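You operate a simulated robot arm through the tools that you are given. There is no shell and no other tool.

You run a simulated robot arm. Do the job below in one go: nothing can be reset, and whatever is moved stays where it is left.

## Task
Fit panel Y2 into the gold frame and button the grey board on.
Fine: lay the board in the middle and turn all four buttons across it.

It is judged by the outcome, as a careful person would: the job done as asked, and still so three seconds after it is handed in. It fails if anything else is knocked over, pushed out of place, dropped, spilled or broken.

## Robot
A 7-joint arm with a two-finger parallel gripper, fixed in place. Base frame: the origin is on the floor under the middle of its stand, x ahead of it, y to its left, z up; the work surface is at about z = 86.4. Lengths are in cm, angles in degrees, forces in N, time in s.
It reaches about 147.9 cm from its shoulder. Its first joint turns from -166.0 to 166.0 degrees. Payload 4.4 kg.
The TCP is the grasp point between the finger pads, 2.3 cm short of the fingertips. In the tool frame z runs along the fingers and y along their closing line. The gripper opens to 9.4 cm. The fingers are 3.8 cm wide and 1 cm thick; the gripper's body (5.4 by 9.6 cm) begins 3.9 cm behind the TCP.
Orientation is told as [roll, pitch, yaw] about the base's x, y, z axes, in that order, counted from this pose: with the fingers straight down and closing along the base's y, the tool's x points along the base's -x, its y along +y and its z along -z.

## Interface
- The arm moves only by the tool play_rows. Its argument "increments" is a list of rows, each a list of 3 entries, a list of its own where there are three numbers: the gripper command, from -1 (fully open) to 1 (shut), values between in proportion, then the shift along the tool's x, y, z in cm, then the turn, a rotation vector about the tool's x, y, z in degrees. In form: [[gripper, [tx, ty, tz], [wx, wy, wz]], ...]. A call has 1 to 20 rows; each row shifts and turns the commanded pose from where the row before left it, along the tool's axes as they then stand. Rows are played at 5 a second. More than 5 cm and 8.6 degrees between two rows, or a gripper value outside its range, and nothing of the call is played. Where a pose cannot be reached the arm comes as near as it can. A force on the tool above 40 N (or 10 N above the force at the start of the call, whichever is more), or a blocked arm, ends the call early, and 0.2 s more pass. Each finger travels about 7.2 cm/s and halts on what it meets, pressing with about 32 N; the grip force reading is that of the motor and also rises with nothing between the fingers. The clock runs only during rows and for 0.2 s after the last one: add rows that do not move to give the fingers time. It gives the time, the measured TCP pose, the force on the tool (base axes), the opening and the grip force at its end, in the units of the frame above (readings bear some noise), with the torque about the TCP (base axes, N m) and any sound that the robot's microphone picked up.
- Cameras (640 x 400 px; columns grow to the right, rows downward): "scene" is fixed at [5.48, 51.21, 163.4]; the picture's right is [-0.34, -0.94, 0.00], its down [-0.60, 0.22, -0.77] and it looks along [0.72, -0.26, -0.64] (base axes); focal length 347 px, centre (320, 200). "wrist" rides on the gripper at [8.6, 1.6, -7.4] in the tool frame; the picture's right is [-0.18, 0.98, 0.00], its down [-0.58, -0.11, -0.81] and it looks along [-0.79, -0.15, 0.59] (tool axes); focal length 243 px, centre (320, 200). There is no depth. A picture from a camera that has moved, and an enlarged one, comes with that camera's place and axes in the base frame and with its lens. The place of the scene camera against the robot may be out by one fixed shift of up to 1.8 cm in any direction.
- grab_frame(camera): a new picture of that camera. No time passes.
- inspect(camera, box): a new picture of the part [left, top, right, bottom] of that camera's present view, enlarged. No time passes.
- finish_job(): hands the job in; it is judged then, once.

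Places have to be worked out from the pictures, the camera data and where the tool is seen. Open the gripper and draw the arm clear of the work before you hand the job in, unless the task says otherwise.

The tools are called after "Emit:" by a JSON object that holds its "fn" and its "kwargs". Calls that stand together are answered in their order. play_rows: Moves the arm, as the interface text tells. Its arguments: {"type":"object","properties":{"increments":{"type":"array"}},"required":["increments"]} The other tools are called the same way: grab_frame (camera) takes a picture; inspect (camera, box) takes an enlarged picture of a part of a camera's view; finish_job () hands the job in.

At the start:

```text
time: 0.0
eef_pos: [67.41, 11.81, 124.07]
tool_rot: [-0.1, -0.1, 0.0]
wrist_force: [-0.5, -0.1, -0.4]
wrist_torque: [0.0, 0.0, 0.0]
finger_gap: 9.38
grasp_force: 0.1
```

scene: 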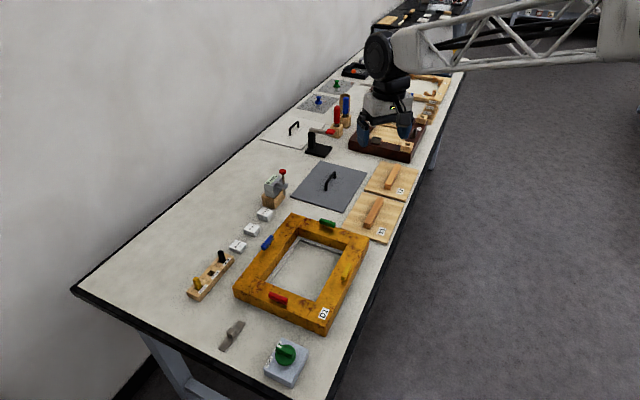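
wrist: 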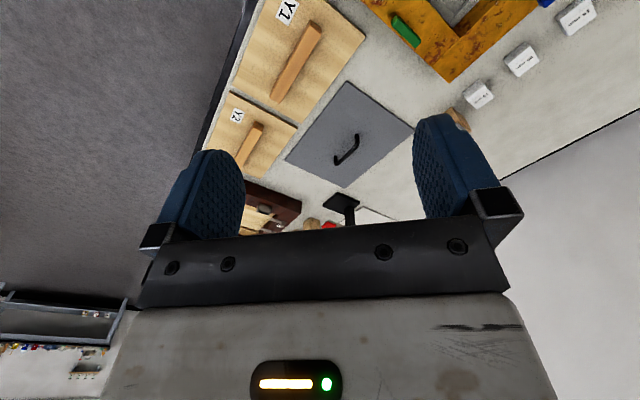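

I'll start by looking closely at the scene to locate the frame, the two panels (Y1, Y2), the grey board and the buttons.

Emit:
{"fn": "inspect", "kwargs": {"camera": "scene", "box": [220, 200, 390, 340]}}

Emit:
{"fn": "inspect", "kwargs": {"camera": "scene", "box": [280, 140, 440, 250]}}

Emit:
{"fn": "inspect", "kwargs": {"camera": "wrist", "box": [200, 0, 600, 240]}}

```text
2.86 times, centred on (305, 270) of scene
camera zoom: at [5.48, 51.21, 163.4], right [-0.34, -0.94, 0.0], down [-0.6, 0.22, -0.77], along [0.72, -0.26, -0.64], focal length 991 px, centre (363, 0)
```

zoom: 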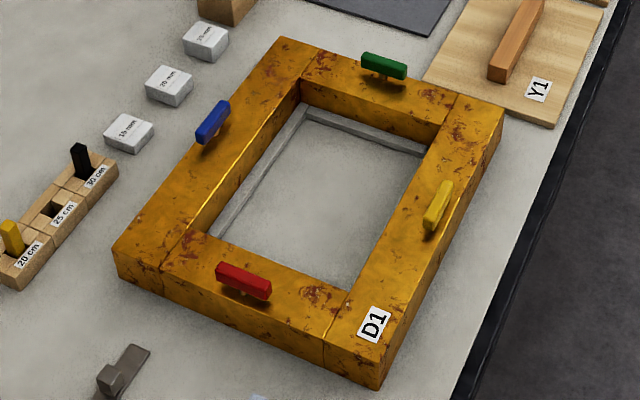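

```text
3.64 times, centred on (360, 195) of scene
camera zoom: at [5.48, 51.21, 163.4], right [-0.34, -0.94, 0.0], down [-0.6, 0.22, -0.77], along [0.72, -0.26, -0.64], focal length 1261 px, centre (174, 218)
```

zoom: 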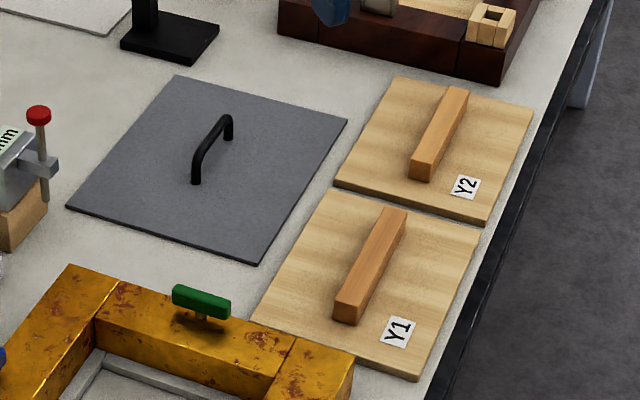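

```text
1.60 times, centred on (400, 120) of wrist
camera zoom: at [58.74, 13.47, 131.44], right [0.18, 0.98, 0.0], down [0.58, -0.11, 0.81], along [0.79, -0.15, -0.59], focal length 388 px, centre (192, 328)
```

zoom: 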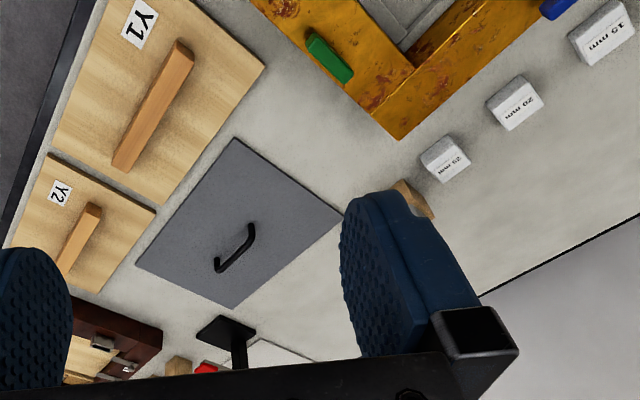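

Next I'll zoom the scene camera further, for measuring the frame, the buttons and the gripper (to calibrate the camera shift).

Emit:
{"fn": "inspect", "kwargs": {"camera": "scene", "box": [340, 60, 430, 160]}}

Emit:
{"fn": "inspect", "kwargs": {"camera": "scene", "box": [230, 210, 310, 260]}}

Emit:
{"fn": "inspect", "kwargs": {"camera": "scene", "box": [300, 205, 380, 255]}}

Emit:
{"fn": "inspect", "kwargs": {"camera": "scene", "box": [230, 255, 310, 305]}}

Emit:
{"fn": "inspect", "kwargs": {"camera": "scene", "box": [290, 250, 370, 335]}}

```text
4.00 times, centred on (385, 110) of scene
camera zoom: at [5.48, 51.21, 163.4], right [-0.34, -0.94, 0.0], down [-0.6, 0.22, -0.77], along [0.72, -0.26, -0.64], focal length 1387 px, centre (60, 560)
```

zoom: 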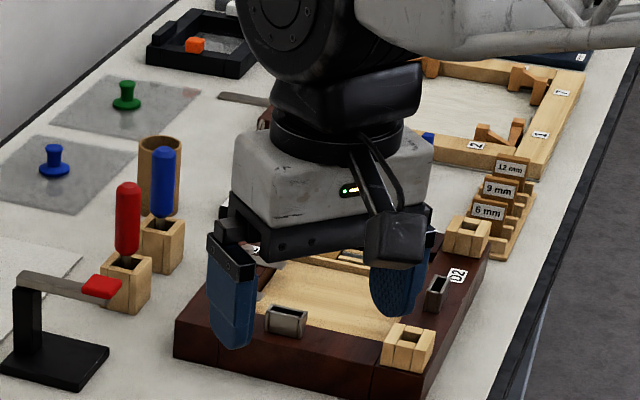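

```text
8.00 times, centred on (270, 235) of scene
camera zoom: at [5.48, 51.21, 163.4], right [-0.34, -0.94, 0.0], down [-0.6, 0.22, -0.77], along [0.72, -0.26, -0.64], focal length 2775 px, centre (720, -80)
```

zoom: 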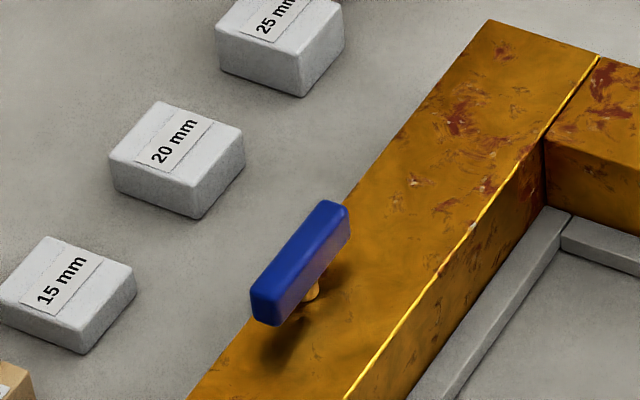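

```text
8.00 times, centred on (340, 230) of scene
camera zoom: at [5.48, 51.21, 163.4], right [-0.34, -0.94, 0.0], down [-0.6, 0.22, -0.77], along [0.72, -0.26, -0.64], focal length 2775 px, centre (160, -40)
```

zoom: 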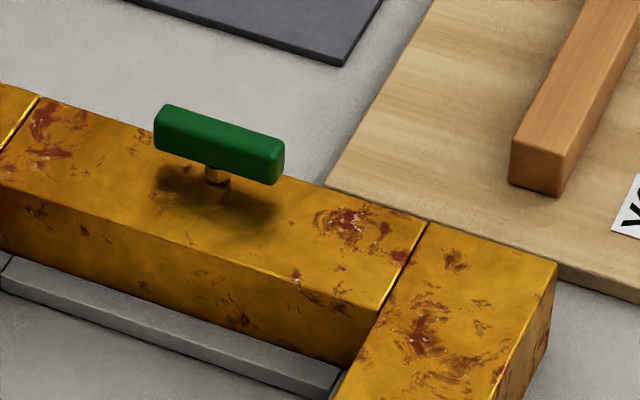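

```text
8.00 times, centred on (270, 280) of scene
camera zoom: at [5.48, 51.21, 163.4], right [-0.34, -0.94, 0.0], down [-0.6, 0.22, -0.77], along [0.72, -0.26, -0.64], focal length 2775 px, centre (720, -440)
```

zoom: 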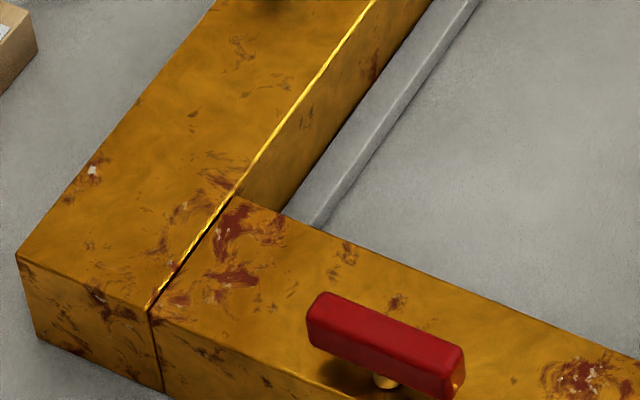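

```text
4.71 times, centred on (330, 292) of scene
camera zoom: at [5.48, 51.21, 163.4], right [-0.34, -0.94, 0.0], down [-0.6, 0.22, -0.77], along [0.72, -0.26, -0.64], focal length 1632 px, centre (273, -235)
```

zoom: 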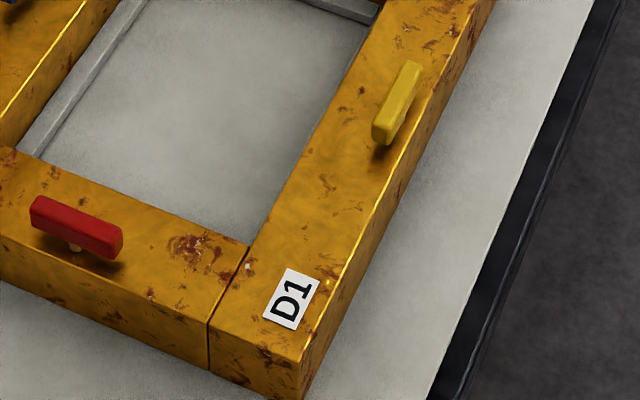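

Frame is about 30.6×25.6 outside, rotated 45°, with 5 cm members. Now I zoom into Y2, its handle and the board's handle to measure them.

Emit:
{"fn": "inspect", "kwargs": {"camera": "scene", "box": [358, 155, 422, 195]}}

Emit:
{"fn": "inspect", "kwargs": {"camera": "scene", "box": [356, 165, 420, 205]}}

Emit:
{"fn": "inspect", "kwargs": {"camera": "scene", "box": [288, 155, 352, 195]}}

Emit:
{"fn": "inspect", "kwargs": {"camera": "scene", "box": [308, 175, 372, 215]}}

Emit:
{"fn": "inspect", "kwargs": {"camera": "scene", "box": [316, 165, 348, 185]}}

Emit:
{"fn": "inspect", "kwargs": {"camera": "scene", "box": [294, 300, 358, 340]}}

```text
10.00 times, centred on (390, 175) of scene
camera zoom: at [5.48, 51.21, 163.4], right [-0.34, -0.94, 0.0], down [-0.6, 0.22, -0.77], along [0.72, -0.26, -0.64], focal length 3468 px, centre (-380, 450)
```

zoom: 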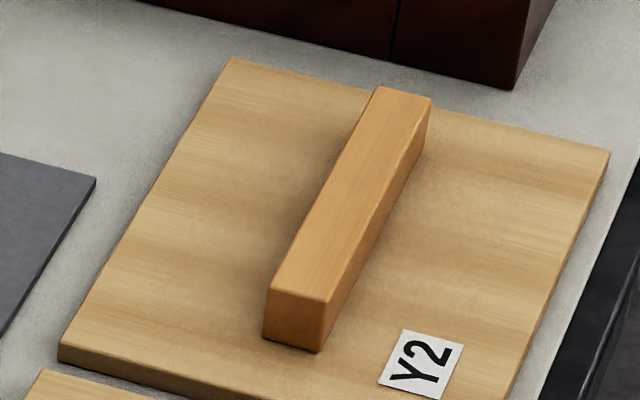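

```text
10.00 times, centred on (388, 185) of scene
camera zoom: at [5.48, 51.21, 163.4], right [-0.34, -0.94, 0.0], down [-0.6, 0.22, -0.77], along [0.72, -0.26, -0.64], focal length 3468 px, centre (-360, 350)
```

zoom: 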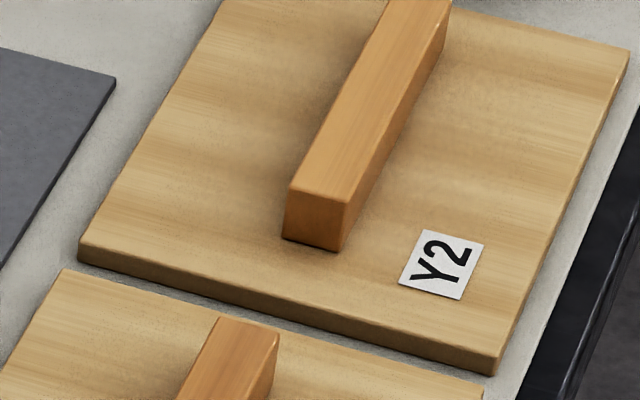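

```text
10.00 times, centred on (320, 175) of scene
camera zoom: at [5.48, 51.21, 163.4], right [-0.34, -0.94, 0.0], down [-0.6, 0.22, -0.77], along [0.72, -0.26, -0.64], focal length 3468 px, centre (320, 450)
```

zoom: 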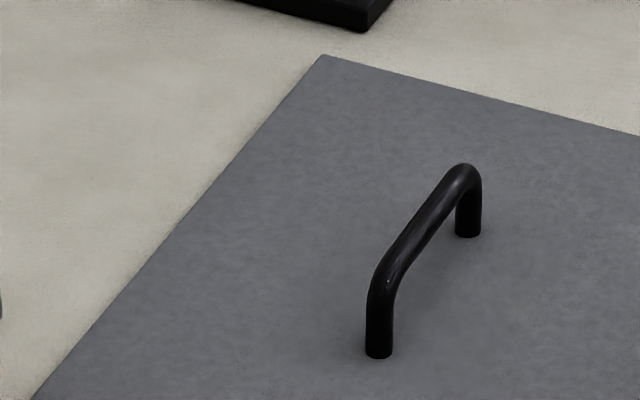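

```text
10.00 times, centred on (340, 195) of scene
camera zoom: at [5.48, 51.21, 163.4], right [-0.34, -0.94, 0.0], down [-0.6, 0.22, -0.77], along [0.72, -0.26, -0.64], focal length 3468 px, centre (120, 250)
```

zoom: 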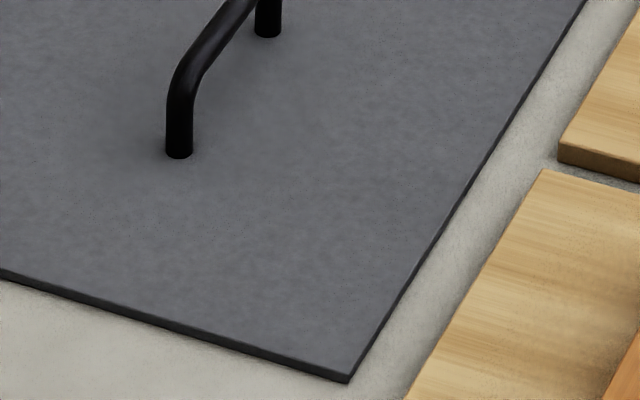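

```text
16.00 times, centred on (332, 175) of scene
camera zoom: at [5.48, 51.21, 163.4], right [-0.34, -0.94, 0.0], down [-0.6, 0.22, -0.77], along [0.72, -0.26, -0.64], focal length 5550 px, centre (128, 600)
```

zoom: 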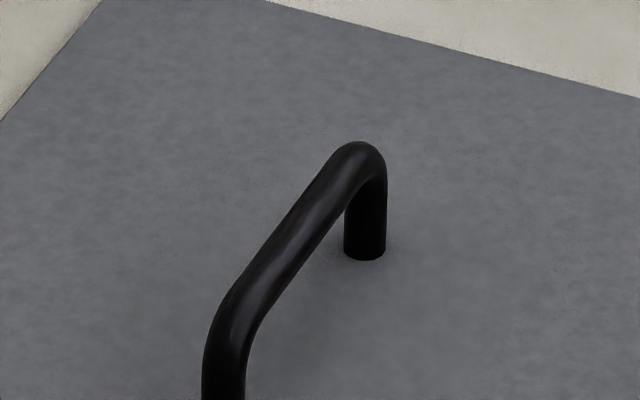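

```text
10.00 times, centred on (326, 320) of scene
camera zoom: at [5.48, 51.21, 163.4], right [-0.34, -0.94, 0.0], down [-0.6, 0.22, -0.77], along [0.72, -0.26, -0.64], focal length 3468 px, centre (260, -1000)
```

zoom: 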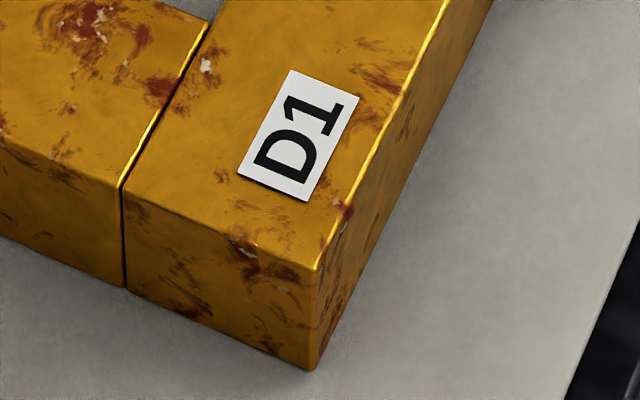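

Measured from the scene camera: Y2 ≈ 20×15, with a handle bar 2 cm wide and 2.2 cm high, centred near (93, -8.9). Frame opening ≈ 20.7×15.6, centred near (64, 34), all at 45°. The picture of the tool suggests a shift of about 1 cm. I'll move above Y2 at a safe height, turn the fingers across its handle and calibrate there.

Emit:
{"fn": "play_rows", "kwargs": {"increments": [[-1, [-2.84, -2.37, 2.1], [0, 0, 0]], [-1, [-2.84, -2.37, 2.1], [0, 0, 0]], [-1, [-2.84, -2.37, 2.1], [0, 0, 0]], [-1, [-2.84, -2.37, 2.1], [0, 0, 0]], [-1, [-2.84, -2.37, 2.1], [0, 0, 0]], [-1, [-2.84, -2.37, 2.1], [0, 0, 0]], [-1, [-2.84, -2.37, 2.1], [0, 0, 0]], [-1, [-2.84, -2.37, 2.1], [0, 0, 0]], [-1, [-2.84, -2.37, 2.1], [0, 0, 0]], [-1, [0, 0, 0], [0, 0, 7.5]], [-1, [0, 0, 0], [0, 0, 7.5]], [-1, [0, 0, 0], [0, 0, 7.5]], [-1, [0, 0, 0], [0, 0, 7.5]], [-1, [0, 0, 0], [0, 0, 7.5]], [-1, [0, 0, 0], [0, 0, 7.5]], [-1, [0, 0, 0], [0, 0, 0]], [-1, [0, 0, 0], [0, 0, 0]]]}}

Emit:
{"fn": "grab_frame", "kwargs": {"camera": "scene"}}

Emit:
{"fn": "grab_frame", "kwargs": {"camera": "wrist"}}

```text
time: 3.6
eef_pos: [92.82, -9.52, 105.13]
tool_rot: [-0.1, 0.1, -45.0]
wrist_force: [0.0, -0.8, -0.1]
wrist_torque: [0.0, 0.01, -0.01]
finger_gap: 9.41
grasp_force: 0.0
```

```text
taken
```

scene: 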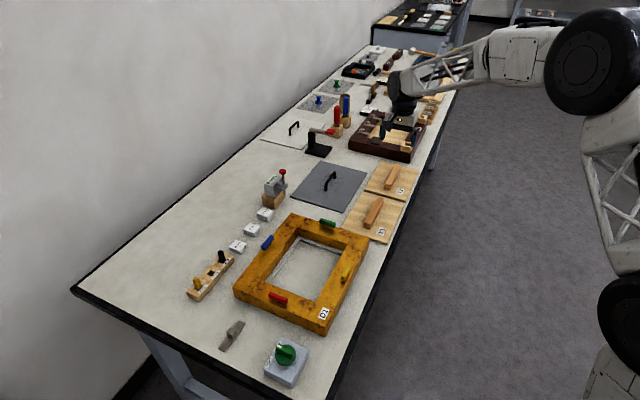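

```text
taken
camera wrist: at [87.9, -2.27, 112.57], right [0.83, 0.56, 0.0], down [0.33, -0.49, 0.81], along [0.46, -0.67, -0.59], focal length 243 px, centre (320, 200)
```

wrist: 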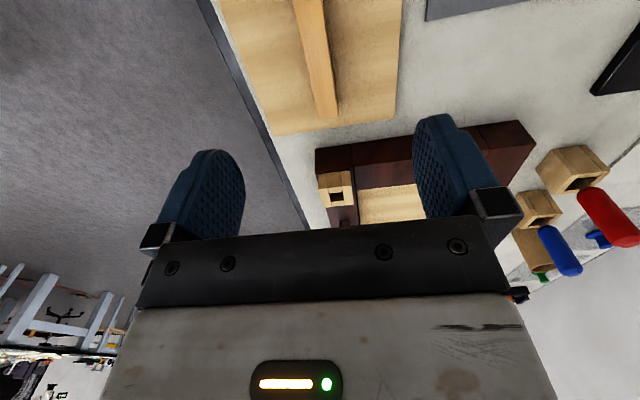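

The wrist view shows Y2's bar ahead of the fingers. I zoom both cameras here to calibrate the scene camera against the tool.

Emit:
{"fn": "inspect", "kwargs": {"camera": "scene", "box": [360, 100, 440, 150]}}

Emit:
{"fn": "inspect", "kwargs": {"camera": "wrist", "box": [200, 0, 456, 160]}}

Emit:
{"fn": "inspect", "kwargs": {"camera": "scene", "box": [370, 110, 418, 140]}}

```text
8.00 times, centred on (400, 125) of scene
camera zoom: at [5.48, 51.21, 163.4], right [-0.34, -0.94, 0.0], down [-0.6, 0.22, -0.77], along [0.72, -0.26, -0.64], focal length 2775 px, centre (-320, 800)
```

zoom: 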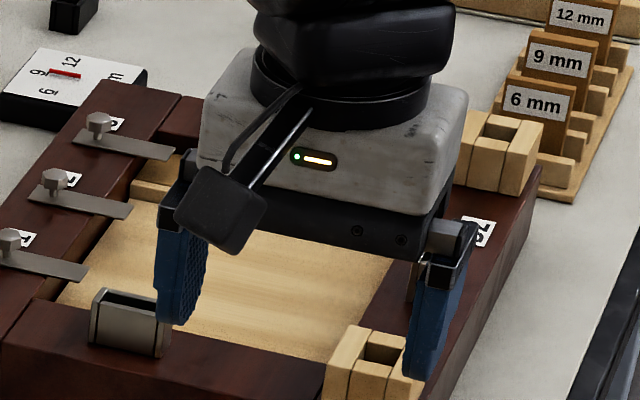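

```text
2.50 times, centred on (328, 80) of wrist
camera zoom: at [87.9, -2.27, 112.57], right [0.83, 0.56, 0.0], down [0.33, -0.49, 0.81], along [0.46, -0.67, -0.59], focal length 606 px, centre (300, 500)
```

zoom: 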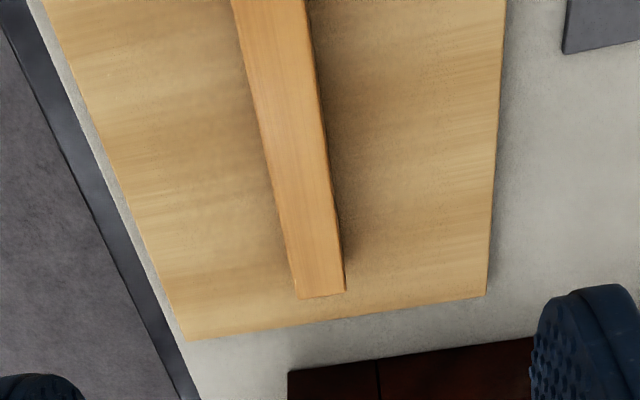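

```text
13.33 times, centred on (394, 125) of scene
camera zoom: at [5.48, 51.21, 163.4], right [-0.34, -0.94, 0.0], down [-0.6, 0.22, -0.77], along [0.72, -0.26, -0.64], focal length 4625 px, centre (-667, 1200)
```

zoom: 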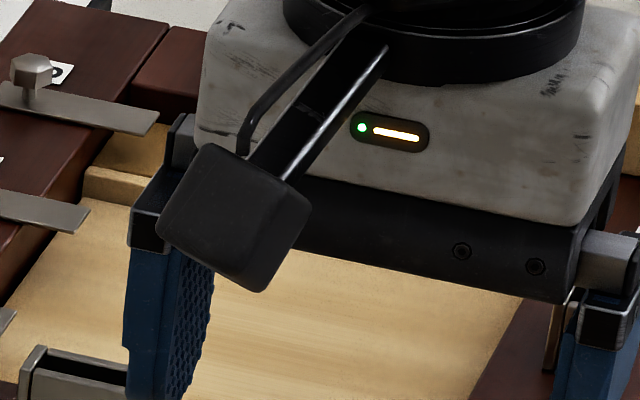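

Wrist and scene cameras agree if the scene camera's true place is shifted about −1.35 cm in y. The handle axis lies 0.4 cm to the −y side of my tool, yaw already aligned. I correct, descend part way, and look again.

Emit:
{"fn": "play_rows", "kwargs": {"increments": [[-1, [-0.5, -0.4, 2.5], [0, 0, 0]], [-1, [0, 0, 2.5], [0, 0, 0]], [-1, [0, 0, 2.5], [0, 0, 0]], [-1, [0, 0, 2.5], [0, 0, 0]], [-1, [0, 0, 0], [0, 0, 0]], [-1, [0, 0, 0], [0, 0, 0]]]}}

Emit:
{"fn": "inspect", "kwargs": {"camera": "wrist", "box": [160, 0, 480, 200]}}

Emit:
{"fn": "inspect", "kwargs": {"camera": "scene", "box": [355, 130, 435, 180]}}

Emit:
{"fn": "inspect", "kwargs": {"camera": "scene", "box": [360, 150, 424, 190]}}

```text
time: 5.0
eef_pos: [92.9, -10.27, 95.21]
tool_rot: [0.1, 0.0, -45.1]
wrist_force: [-0.1, 0.4, 0.1]
wrist_torque: [-0.02, -0.07, 0.04]
finger_gap: 9.4
grasp_force: 0.1
```

```text
2.00 times, centred on (320, 100) of wrist
camera zoom: at [87.97, -2.96, 102.58], right [0.83, 0.56, 0.0], down [0.33, -0.49, 0.81], along [0.46, -0.67, -0.59], focal length 485 px, centre (320, 400)
```

zoom: 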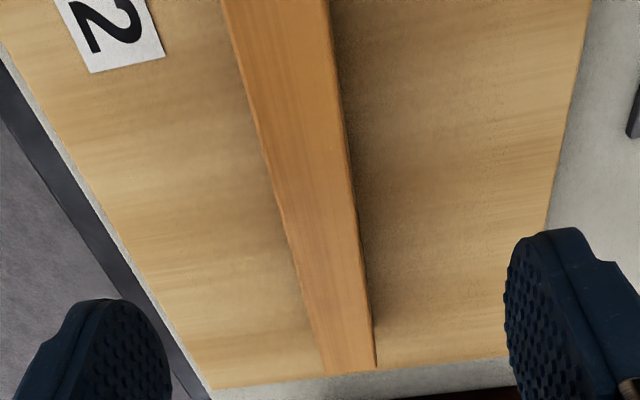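

```text
8.00 times, centred on (395, 155) of scene
camera zoom: at [5.48, 51.21, 163.4], right [-0.34, -0.94, 0.0], down [-0.6, 0.22, -0.77], along [0.72, -0.26, -0.64], focal length 2775 px, centre (-280, 560)
```

zoom: 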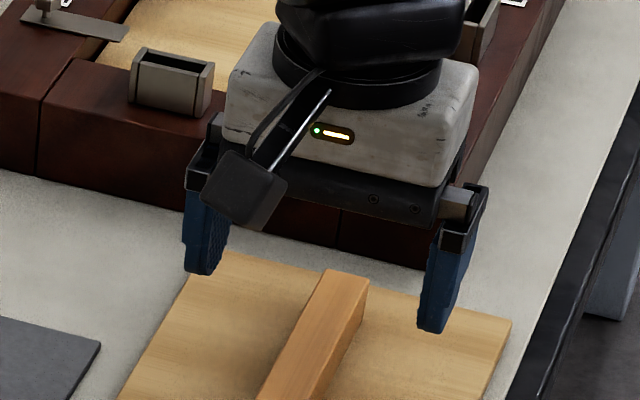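

```text
10.00 times, centred on (392, 170) of scene
camera zoom: at [5.48, 51.21, 163.4], right [-0.34, -0.94, 0.0], down [-0.6, 0.22, -0.77], along [0.72, -0.26, -0.64], focal length 3468 px, centre (-400, 500)
```

zoom: 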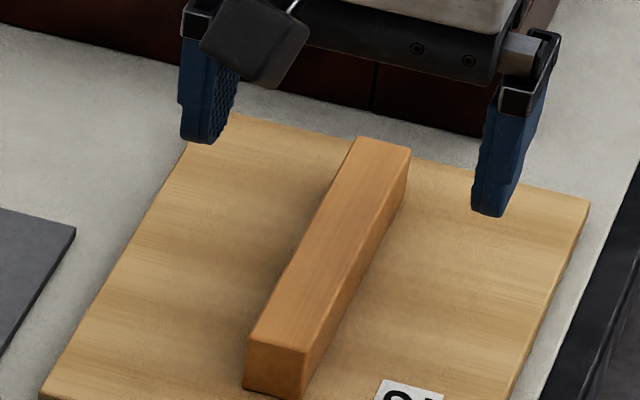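

Handle is now centred between the fingers (tool y ≈ 0) and its centre is within about 0.2 cm along the bar. I lower to TCP z ≈ 91 with the fingers still open and check height by picture and force.

Emit:
{"fn": "play_rows", "kwargs": {"increments": [[-1, [0.1, 0, 1.5], [0, 0, 0]], [-1, [0, 0, 1.4], [0, 0, 0]], [-1, [0, 0, 0.7], [0, 0, 0]], [-1, [0, 0, 0.5], [0, 0, 0]], [-1, [0, 0, 0], [0, 0, 0]], [-1, [0, 0, 0], [0, 0, 0]]]}}

Emit:
{"fn": "inspect", "kwargs": {"camera": "scene", "box": [360, 145, 424, 185]}}

Emit:
{"fn": "inspect", "kwargs": {"camera": "wrist", "box": [160, 0, 480, 200]}}

```text
time: 6.4
eef_pos: [92.78, -9.99, 90.92]
tool_rot: [0.1, 0.1, -45.0]
wrist_force: [-0.5, 0.8, -0.1]
wrist_torque: [-0.03, -0.05, 0.02]
finger_gap: 9.4
grasp_force: 0.0
```

```text
10.00 times, centred on (392, 165) of scene
camera zoom: at [5.48, 51.21, 163.4], right [-0.34, -0.94, 0.0], down [-0.6, 0.22, -0.77], along [0.72, -0.26, -0.64], focal length 3468 px, centre (-400, 550)
```

zoom: 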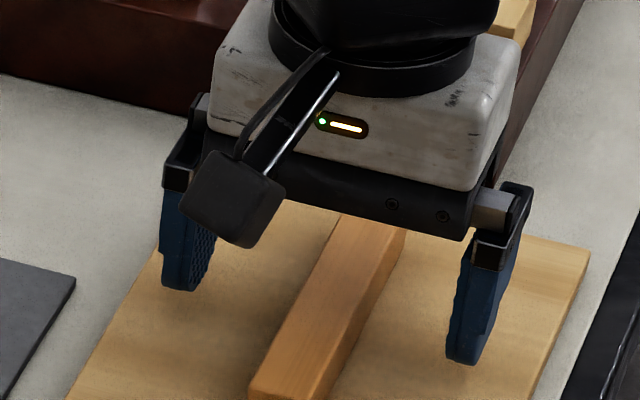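

```text
2.00 times, centred on (320, 100) of wrist
camera zoom: at [87.95, -2.69, 98.36], right [0.83, 0.56, 0.0], down [0.33, -0.49, 0.81], along [0.46, -0.67, -0.59], focal length 485 px, centre (320, 400)
```

zoom: 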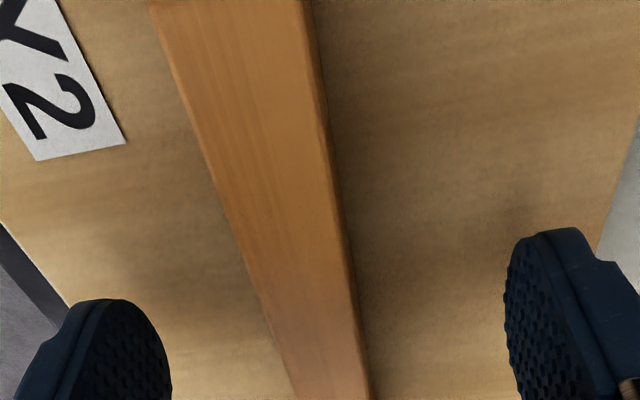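

No contact yet at TCP z 90.9. I step down in small increments, watching the vertical force for the fingertips touching the panel.

Emit:
{"fn": "play_rows", "kwargs": {"increments": [[-1, [0, 0, 0.2], [0, 0, 0]], [-1, [0, 0, 0.2], [0, 0, 0]], [-1, [0, 0, 0], [0, 0, 0]]]}}

Emit:
{"fn": "inspect", "kwargs": {"camera": "scene", "box": [396, 165, 420, 185]}}

```text
time: 7.2
eef_pos: [92.83, -10.0, 90.54]
tool_rot: [-0.1, 0.0, -45.1]
wrist_force: [0.2, 0.7, 0.5]
wrist_torque: [-0.03, -0.01, -0.04]
finger_gap: 9.38
grasp_force: 0.0
```

```text
16.00 times, centred on (408, 175) of scene
camera zoom: at [5.48, 51.21, 163.4], right [-0.34, -0.94, 0.0], down [-0.6, 0.22, -0.77], along [0.72, -0.26, -0.64], focal length 5550 px, centre (-1088, 600)
```

zoom: 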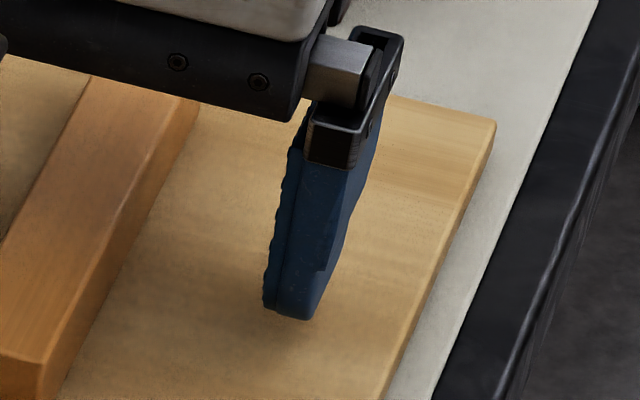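

Shadow under the fingertip is close but not touching; continue down 0.4 in small steps.

Emit:
{"fn": "play_rows", "kwargs": {"increments": [[-1, [0, 0, 0.2], [0, 0, 0]], [-1, [0, 0, 0.2], [0, 0, 0]], [-1, [0, 0, 0], [0, 0, 0]]]}}

Emit:
{"fn": "inspect", "kwargs": {"camera": "scene", "box": [396, 165, 420, 185]}}

```text
time: 8.0
eef_pos: [92.87, -9.92, 90.16]
tool_rot: [-0.1, 0.1, -45.0]
wrist_force: [-1.0, 0.3, 0.5]
wrist_torque: [-0.01, -0.01, -0.01]
finger_gap: 9.37
grasp_force: 0.1
```

```text
16.00 times, centred on (408, 175) of scene
camera zoom: at [5.48, 51.21, 163.4], right [-0.34, -0.94, 0.0], down [-0.6, 0.22, -0.77], along [0.72, -0.26, -0.64], focal length 5550 px, centre (-1088, 600)
```

zoom: 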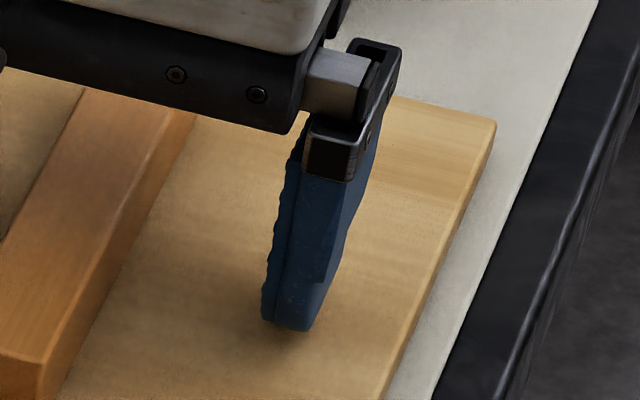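

Still free at z 90.16; lower another 0.35.

Emit:
{"fn": "play_rows", "kwargs": {"increments": [[-1, [0, 0, 0.15], [0, 0, 0]], [-1, [0, 0, 0.1], [0, 0, 0]], [-1, [0, 0, 0.1], [0, 0, 0]], [-1, [0, 0, 0], [0, 0, 0]]]}}

Emit:
{"fn": "inspect", "kwargs": {"camera": "scene", "box": [396, 165, 420, 185]}}

Emit:
{"fn": "inspect", "kwargs": {"camera": "wrist", "box": [160, 0, 480, 200]}}

```text
time: 9.0
eef_pos: [92.96, -9.94, 89.76]
tool_rot: [-0.1, 0.0, -45.0]
wrist_force: [0.0, -0.2, -0.1]
wrist_torque: [-0.01, 0.0, 0.02]
finger_gap: 9.38
grasp_force: 0.0
```

```text
16.00 times, centred on (408, 175) of scene
camera zoom: at [5.48, 51.21, 163.4], right [-0.34, -0.94, 0.0], down [-0.6, 0.22, -0.77], along [0.72, -0.26, -0.64], focal length 5550 px, centre (-1088, 600)
```

zoom: 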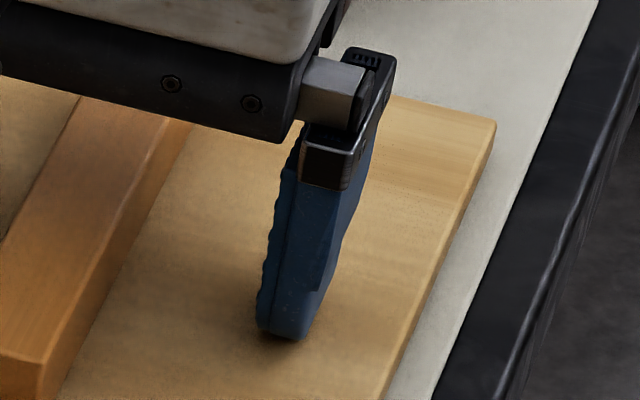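

```text
2.00 times, centred on (320, 100) of wrist
camera zoom: at [88.06, -2.73, 97.3], right [0.83, 0.56, 0.0], down [0.33, -0.49, 0.81], along [0.46, -0.67, -0.59], focal length 485 px, centre (320, 400)
```

zoom: 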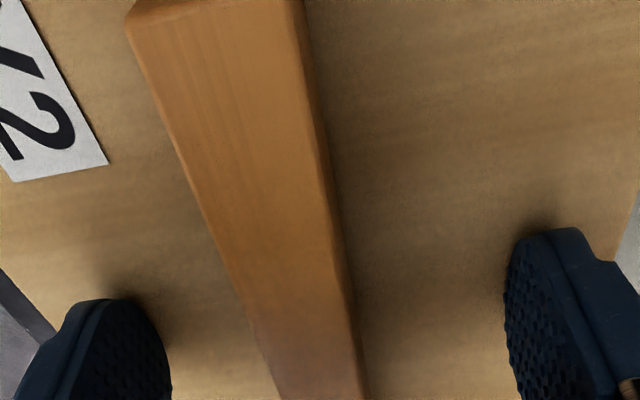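

Fingertips are just above the panel with the bar centred between them. I close the gripper on the bar.

Emit:
{"fn": "play_rows", "kwargs": {"increments": [[1, [0, 0, 0], [0, 0, 0]], [1, [0, 0, 0], [0, 0, 0]], [1, [0, 0, 0], [0, 0, 0]], [1, [0, 0, 0], [0, 0, 0]], [1, [0, 0, 0], [0, 0, 0]], [1, [0, 0, 0], [0, 0, 0]]]}}

Emit:
{"fn": "inspect", "kwargs": {"camera": "scene", "box": [350, 140, 430, 200]}}

Emit:
{"fn": "inspect", "kwargs": {"camera": "wrist", "box": [160, 0, 480, 200]}}

```text
time: 10.4
eef_pos: [92.92, -9.96, 89.78]
tool_rot: [0.0, 0.0, -45.0]
wrist_force: [0.8, 0.1, -0.4]
wrist_torque: [-0.08, -0.07, 0.01]
finger_gap: 2.16
grasp_force: 31.7
```

```text
6.67 times, centred on (390, 170) of scene
camera zoom: at [5.48, 51.21, 163.4], right [-0.34, -0.94, 0.0], down [-0.6, 0.22, -0.77], along [0.72, -0.26, -0.64], focal length 2312 px, centre (-147, 400)
```

zoom: 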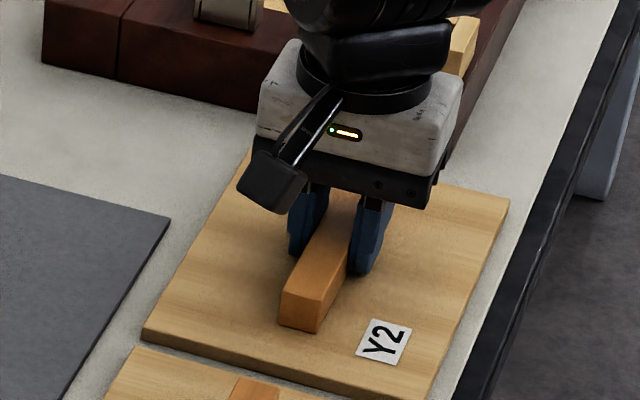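

```text
2.00 times, centred on (320, 100) of wrist
camera zoom: at [88.06, -2.73, 97.31], right [0.83, 0.56, 0.0], down [0.33, -0.49, 0.81], along [0.46, -0.67, -0.59], focal length 485 px, centre (320, 400)
```

zoom: 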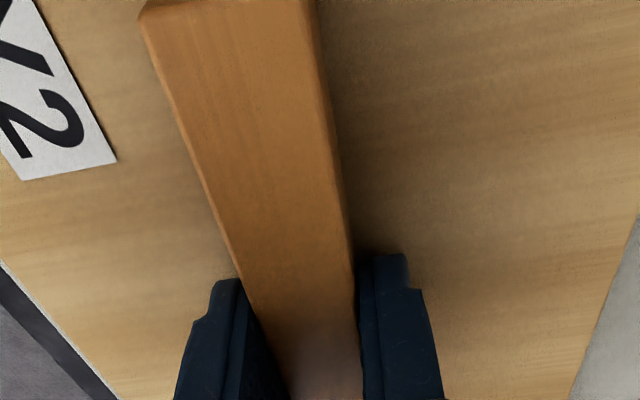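

Gripped the bar (gap 2.16, 32 N). I lift slowly at first, then to a clear carrying height, and check the panel hangs level.

Emit:
{"fn": "play_rows", "kwargs": {"increments": [[1, [0, 0, -0.3], [0, 0, 0]], [1, [0, 0, -0.5], [0, 0, 0]], [1, [0, 0, -1], [0, 0, 0]], [1, [0, 0, -2], [0, 0, 0]], [1, [0, 0, -2.5], [0, 0, 0]], [1, [0, 0, -2.5], [0, 0, 0]], [1, [0, 0, -2.5], [0, 0, 0]], [1, [0, 0, -2.5], [0, 0, 0]], [1, [0, 0, -2.5], [0, 0, 0]], [1, [0, 0, 0], [0, 0, 0]], [1, [0, 0, 0], [0, 0, 0]]]}}

Emit:
{"fn": "grab_frame", "kwargs": {"camera": "scene"}}

Emit:
{"fn": "inspect", "kwargs": {"camera": "wrist", "box": [160, 0, 480, 200]}}

```text
time: 12.8
eef_pos: [92.92, -10.24, 106.28]
tool_rot: [0.1, 0.1, -45.0]
wrist_force: [0.3, 0.0, -2.9]
wrist_torque: [-0.02, 0.01, 0.01]
finger_gap: 2.17
grasp_force: 32.0
```

```text
taken
```

scene: 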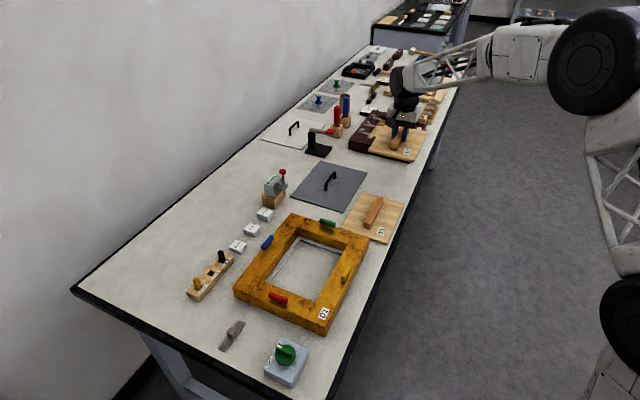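

```text
2.00 times, centred on (320, 100) of wrist
camera zoom: at [87.95, -2.88, 113.73], right [0.83, 0.56, 0.0], down [0.33, -0.49, 0.81], along [0.46, -0.67, -0.59], focal length 485 px, centre (320, 400)
```

zoom: 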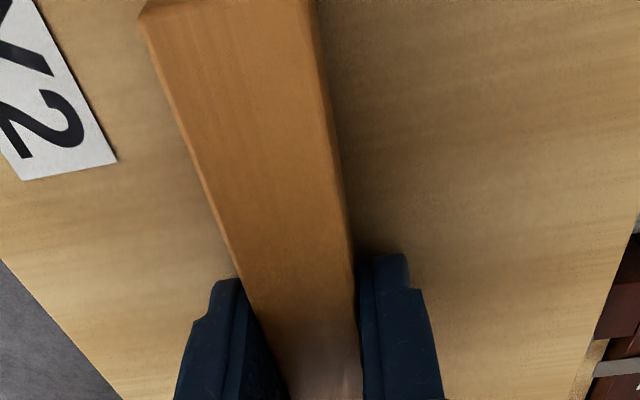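

Lifted cleanly: about 2.9 N, no slip, panel level. I now carry it at this height over to the frame, whose true centre I estimate at about (63.8, 33.0).

Emit:
{"fn": "play_rows", "kwargs": {"increments": [[1, [2.84, 0.554, 0], [0, 0, 0]], [1, [2.84, 0.554, 0], [0, 0, 0]], [1, [2.84, 0.554, 0], [0, 0, 0]], [1, [2.84, 0.554, 0], [0, 0, 0]], [1, [2.84, 0.554, 0], [0, 0, 0]], [1, [2.84, 0.554, 0], [0, 0, 0]], [1, [2.84, 0.554, 0], [0, 0, 0]], [1, [2.84, 0.554, 0], [0, 0, 0]], [1, [2.84, 0.554, 0], [0, 0, 0]], [1, [2.84, 0.554, 0], [0, 0, 0]], [1, [2.84, 0.554, 0], [0, 0, 0]], [1, [2.84, 0.554, 0], [0, 0, 0]], [1, [2.84, 0.554, 0], [0, 0, 0]], [1, [2.84, 0.554, 0], [0, 0, 0]], [1, [2.84, 0.554, 0], [0, 0, 0]], [1, [2.84, 0.554, 0], [0, 0, 0]], [1, [2.84, 0.554, 0], [0, 0, 0]], [1, [2.84, 0.554, 0], [0, 0, 0]], [1, [0, 0, 0], [0, 0, 0]], [1, [0, 0, 0], [0, 0, 0]]]}}

Emit:
{"fn": "grab_frame", "kwargs": {"camera": "scene"}}

Emit:
{"fn": "grab_frame", "kwargs": {"camera": "wrist"}}

```text
time: 17.0
eef_pos: [63.98, 32.84, 105.87]
tool_rot: [0.0, 0.0, -45.1]
wrist_force: [0.4, -0.4, -2.0]
wrist_torque: [-0.01, -0.02, 0.01]
finger_gap: 2.16
grasp_force: 31.7
```

```text
taken
```

scene: 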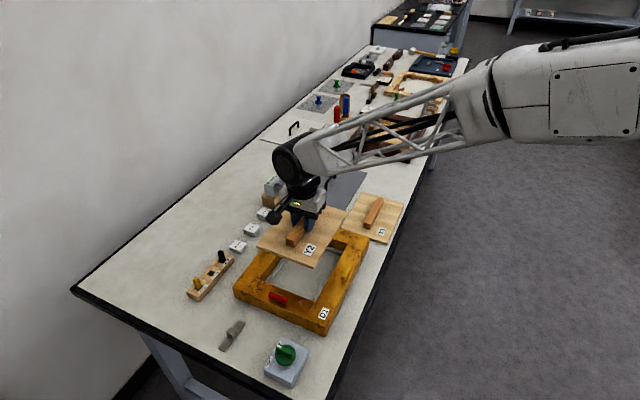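

```text
taken
camera wrist: at [59.1, 40.19, 113.38], right [0.83, 0.56, 0.0], down [0.33, -0.49, 0.81], along [0.46, -0.67, -0.59], focal length 243 px, centre (320, 200)
```

wrist: 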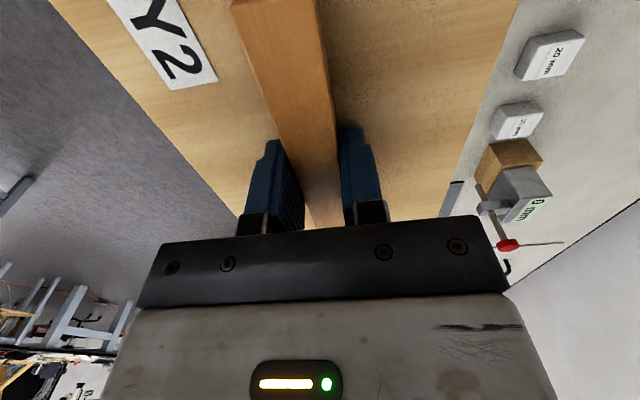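

Panel hovers over the frame. I lower to about 2 cm above the buttons and compare the panel's corners to the frame in the zoomed scene view.

Emit:
{"fn": "play_rows", "kwargs": {"increments": [[1, [0, 0, 2], [0, 0, 0]], [1, [0, 0, 2], [0, 0, 0]], [1, [0, 0, 2], [0, 0, 0]], [1, [0, 0, 1.3], [0, 0, 0]], [1, [0, 0, 0], [0, 0, 0]], [1, [0, 0, 0], [0, 0, 0]]]}}

Emit:
{"fn": "inspect", "kwargs": {"camera": "scene", "box": [220, 200, 380, 340]}}

Emit:
{"fn": "inspect", "kwargs": {"camera": "scene", "box": [230, 220, 310, 270]}}

Emit:
{"fn": "inspect", "kwargs": {"camera": "scene", "box": [290, 220, 370, 270]}}

Emit:
{"fn": "inspect", "kwargs": {"camera": "scene", "box": [270, 250, 350, 300]}}

```text
time: 18.4
eef_pos: [63.85, 33.06, 98.55]
tool_rot: [0.0, -0.1, -44.9]
wrist_force: [-0.9, 0.7, -2.2]
wrist_torque: [-0.02, -0.06, -0.01]
finger_gap: 2.17
grasp_force: 32.5
```

```text
2.86 times, centred on (300, 270) of scene
camera zoom: at [5.48, 51.21, 163.4], right [-0.34, -0.94, 0.0], down [-0.6, 0.22, -0.77], along [0.72, -0.26, -0.64], focal length 991 px, centre (377, 0)
```

zoom: 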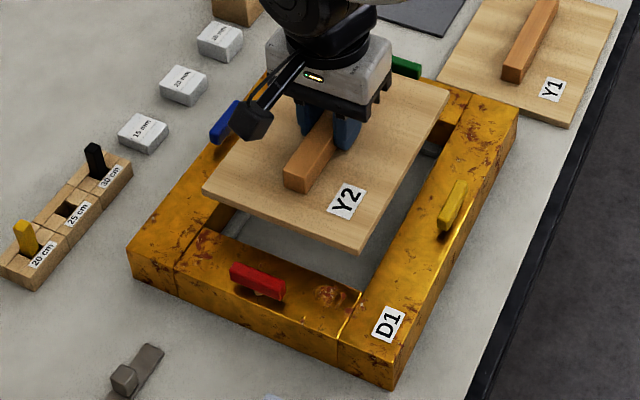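

```text
8.00 times, centred on (270, 245) of scene
camera zoom: at [5.48, 51.21, 163.4], right [-0.34, -0.94, 0.0], down [-0.6, 0.22, -0.77], along [0.72, -0.26, -0.64], focal length 2775 px, centre (720, -160)
```

zoom: 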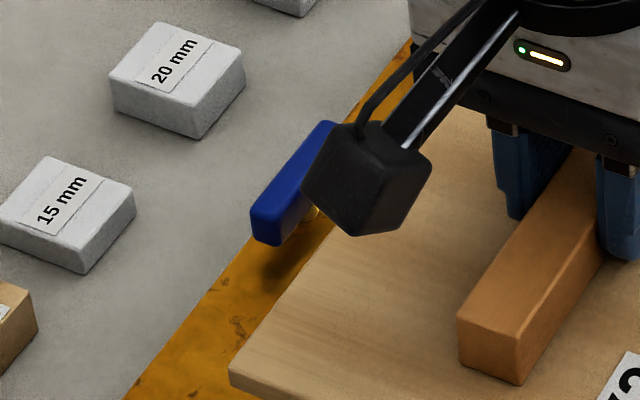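

```text
8.00 times, centred on (330, 245) of scene
camera zoom: at [5.48, 51.21, 163.4], right [-0.34, -0.94, 0.0], down [-0.6, 0.22, -0.77], along [0.72, -0.26, -0.64], focal length 2775 px, centre (240, -160)
```

zoom: 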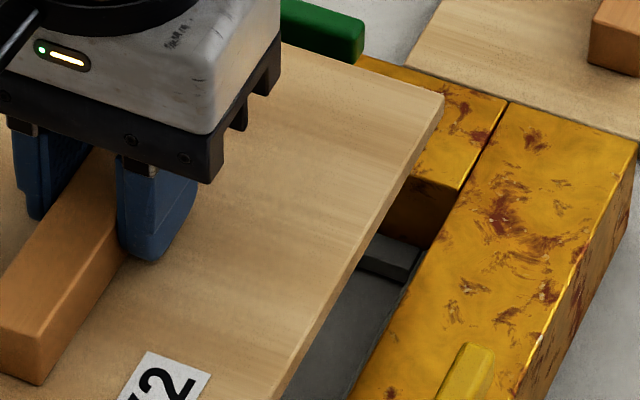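

```text
8.00 times, centred on (310, 275) of scene
camera zoom: at [5.48, 51.21, 163.4], right [-0.34, -0.94, 0.0], down [-0.6, 0.22, -0.77], along [0.72, -0.26, -0.64], focal length 2775 px, centre (400, -400)
```

zoom: 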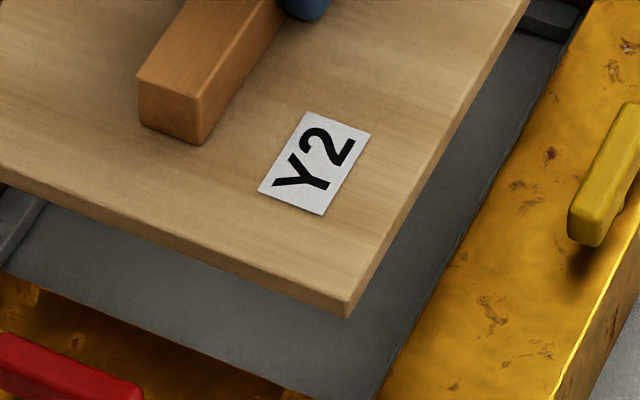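

Panel corners compare to the opening as about 0.25 cm off across, near zero along. I zoom tighter on the corners to confirm before lowering.

Emit:
{"fn": "inspect", "kwargs": {"camera": "scene", "box": [250, 255, 282, 275]}}

Emit:
{"fn": "inspect", "kwargs": {"camera": "scene", "box": [300, 275, 332, 295]}}

Emit:
{"fn": "inspect", "kwargs": {"camera": "scene", "box": [328, 222, 360, 242]}}

Emit:
{"fn": "inspect", "kwargs": {"camera": "scene", "box": [300, 280, 364, 320]}}

```text
16.00 times, centred on (266, 265) of scene
camera zoom: at [5.48, 51.21, 163.4], right [-0.34, -0.94, 0.0], down [-0.6, 0.22, -0.77], along [0.72, -0.26, -0.64], focal length 5550 px, centre (1184, -840)
```

zoom: 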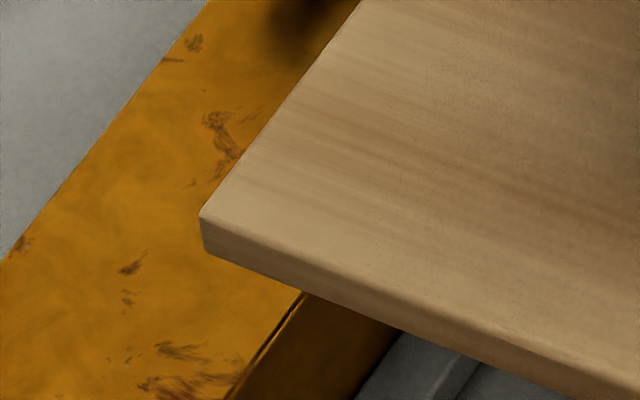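

```text
16.00 times, centred on (316, 285) of scene
camera zoom: at [5.48, 51.21, 163.4], right [-0.34, -0.94, 0.0], down [-0.6, 0.22, -0.77], along [0.72, -0.26, -0.64], focal length 5550 px, centre (384, -1160)
```

zoom: 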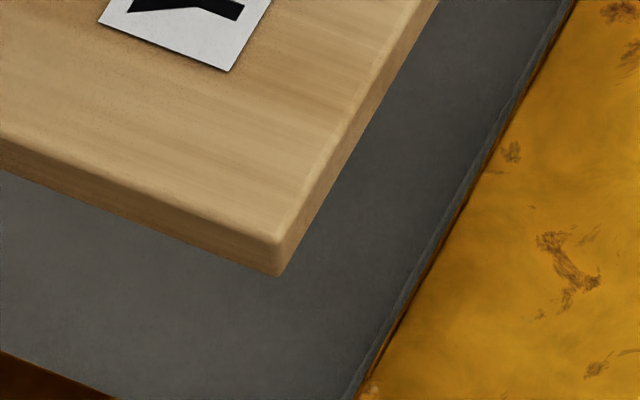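

```text
16.00 times, centred on (344, 232) of scene
camera zoom: at [5.48, 51.21, 163.4], right [-0.34, -0.94, 0.0], down [-0.6, 0.22, -0.77], along [0.72, -0.26, -0.64], focal length 5550 px, centre (-64, -312)
```

zoom: 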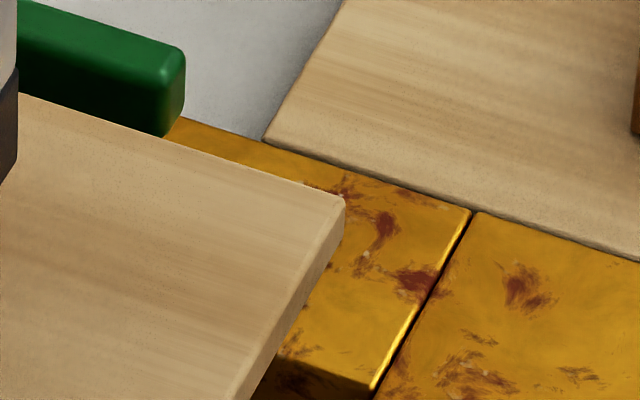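

```text
10.00 times, centred on (332, 300) of scene
camera zoom: at [5.48, 51.21, 163.4], right [-0.34, -0.94, 0.0], down [-0.6, 0.22, -0.77], along [0.72, -0.26, -0.64], focal length 3468 px, centre (200, -800)
```

zoom: 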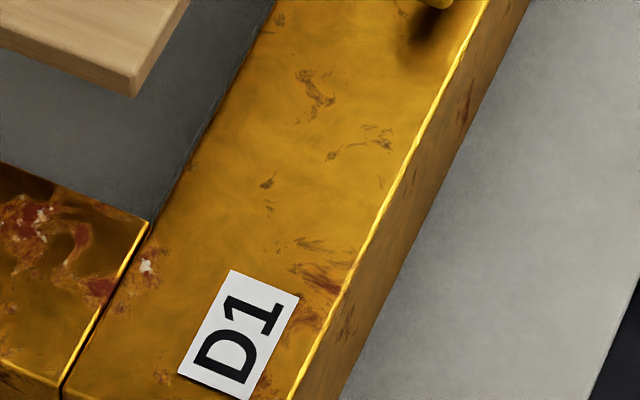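

Corner fits: panel 19.95×15.1 versus opening ≈20.8×15.7, offset about u −0.15, v +0.13. I correct that and lower to roughly 0.5 cm above the frame's top.

Emit:
{"fn": "play_rows", "kwargs": {"increments": [[1, [-0.15, -0.13, 0.7], [0, 0, 0]], [1, [0, 0, 1], [0, 0, 0]], [1, [0, 0, 1], [0, 0, 0]], [1, [0, 0, 0.8], [0, 0, 0]], [1, [0, 0, 0], [0, 0, 0]], [1, [0, 0, 0], [0, 0, 0]]]}}

Emit:
{"fn": "inspect", "kwargs": {"camera": "scene", "box": [220, 200, 380, 340]}}

Emit:
{"fn": "inspect", "kwargs": {"camera": "scene", "box": [246, 260, 294, 290]}}

Emit:
{"fn": "inspect", "kwargs": {"camera": "scene", "box": [290, 280, 338, 310]}}

Emit:
{"fn": "inspect", "kwargs": {"camera": "scene", "box": [326, 222, 374, 252]}}

```text
time: 19.8
eef_pos: [63.92, 33.08, 95.23]
tool_rot: [0.0, 0.0, -45.0]
wrist_force: [1.1, 0.0, -1.8]
wrist_torque: [0.01, 0.0, 0.0]
finger_gap: 2.16
grasp_force: 31.6
```

```text
2.86 times, centred on (300, 270) of scene
camera zoom: at [5.48, 51.21, 163.4], right [-0.34, -0.94, 0.0], down [-0.6, 0.22, -0.77], along [0.72, -0.26, -0.64], focal length 991 px, centre (377, 0)
```

zoom: 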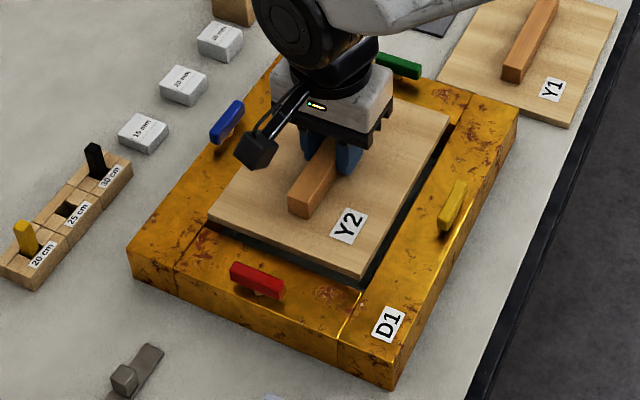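

```text
13.33 times, centred on (270, 275) of scene
camera zoom: at [5.48, 51.21, 163.4], right [-0.34, -0.94, 0.0], down [-0.6, 0.22, -0.77], along [0.72, -0.26, -0.64], focal length 4625 px, centre (987, -800)
```

zoom: 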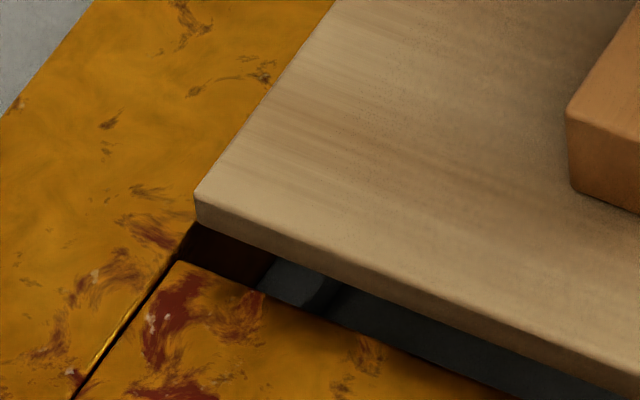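

```text
13.33 times, centred on (314, 295) of scene
camera zoom: at [5.48, 51.21, 163.4], right [-0.34, -0.94, 0.0], down [-0.6, 0.22, -0.77], along [0.72, -0.26, -0.64], focal length 4625 px, centre (400, -1067)
```

zoom: 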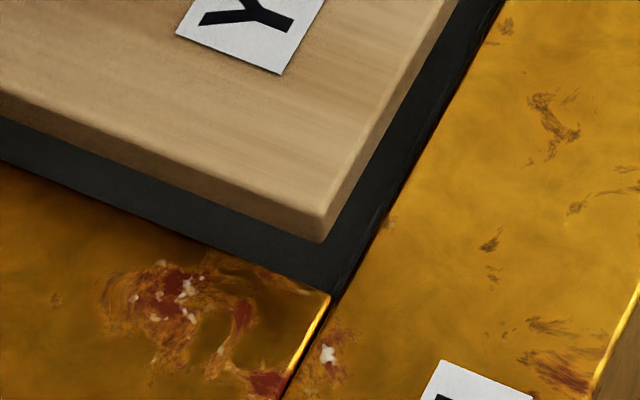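

```text
13.33 times, centred on (350, 237) of scene
camera zoom: at [5.48, 51.21, 163.4], right [-0.34, -0.94, 0.0], down [-0.6, 0.22, -0.77], along [0.72, -0.26, -0.64], focal length 4625 px, centre (-80, -293)
```

zoom: 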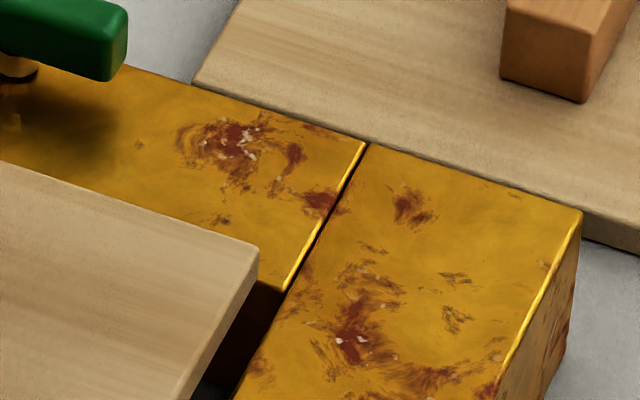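

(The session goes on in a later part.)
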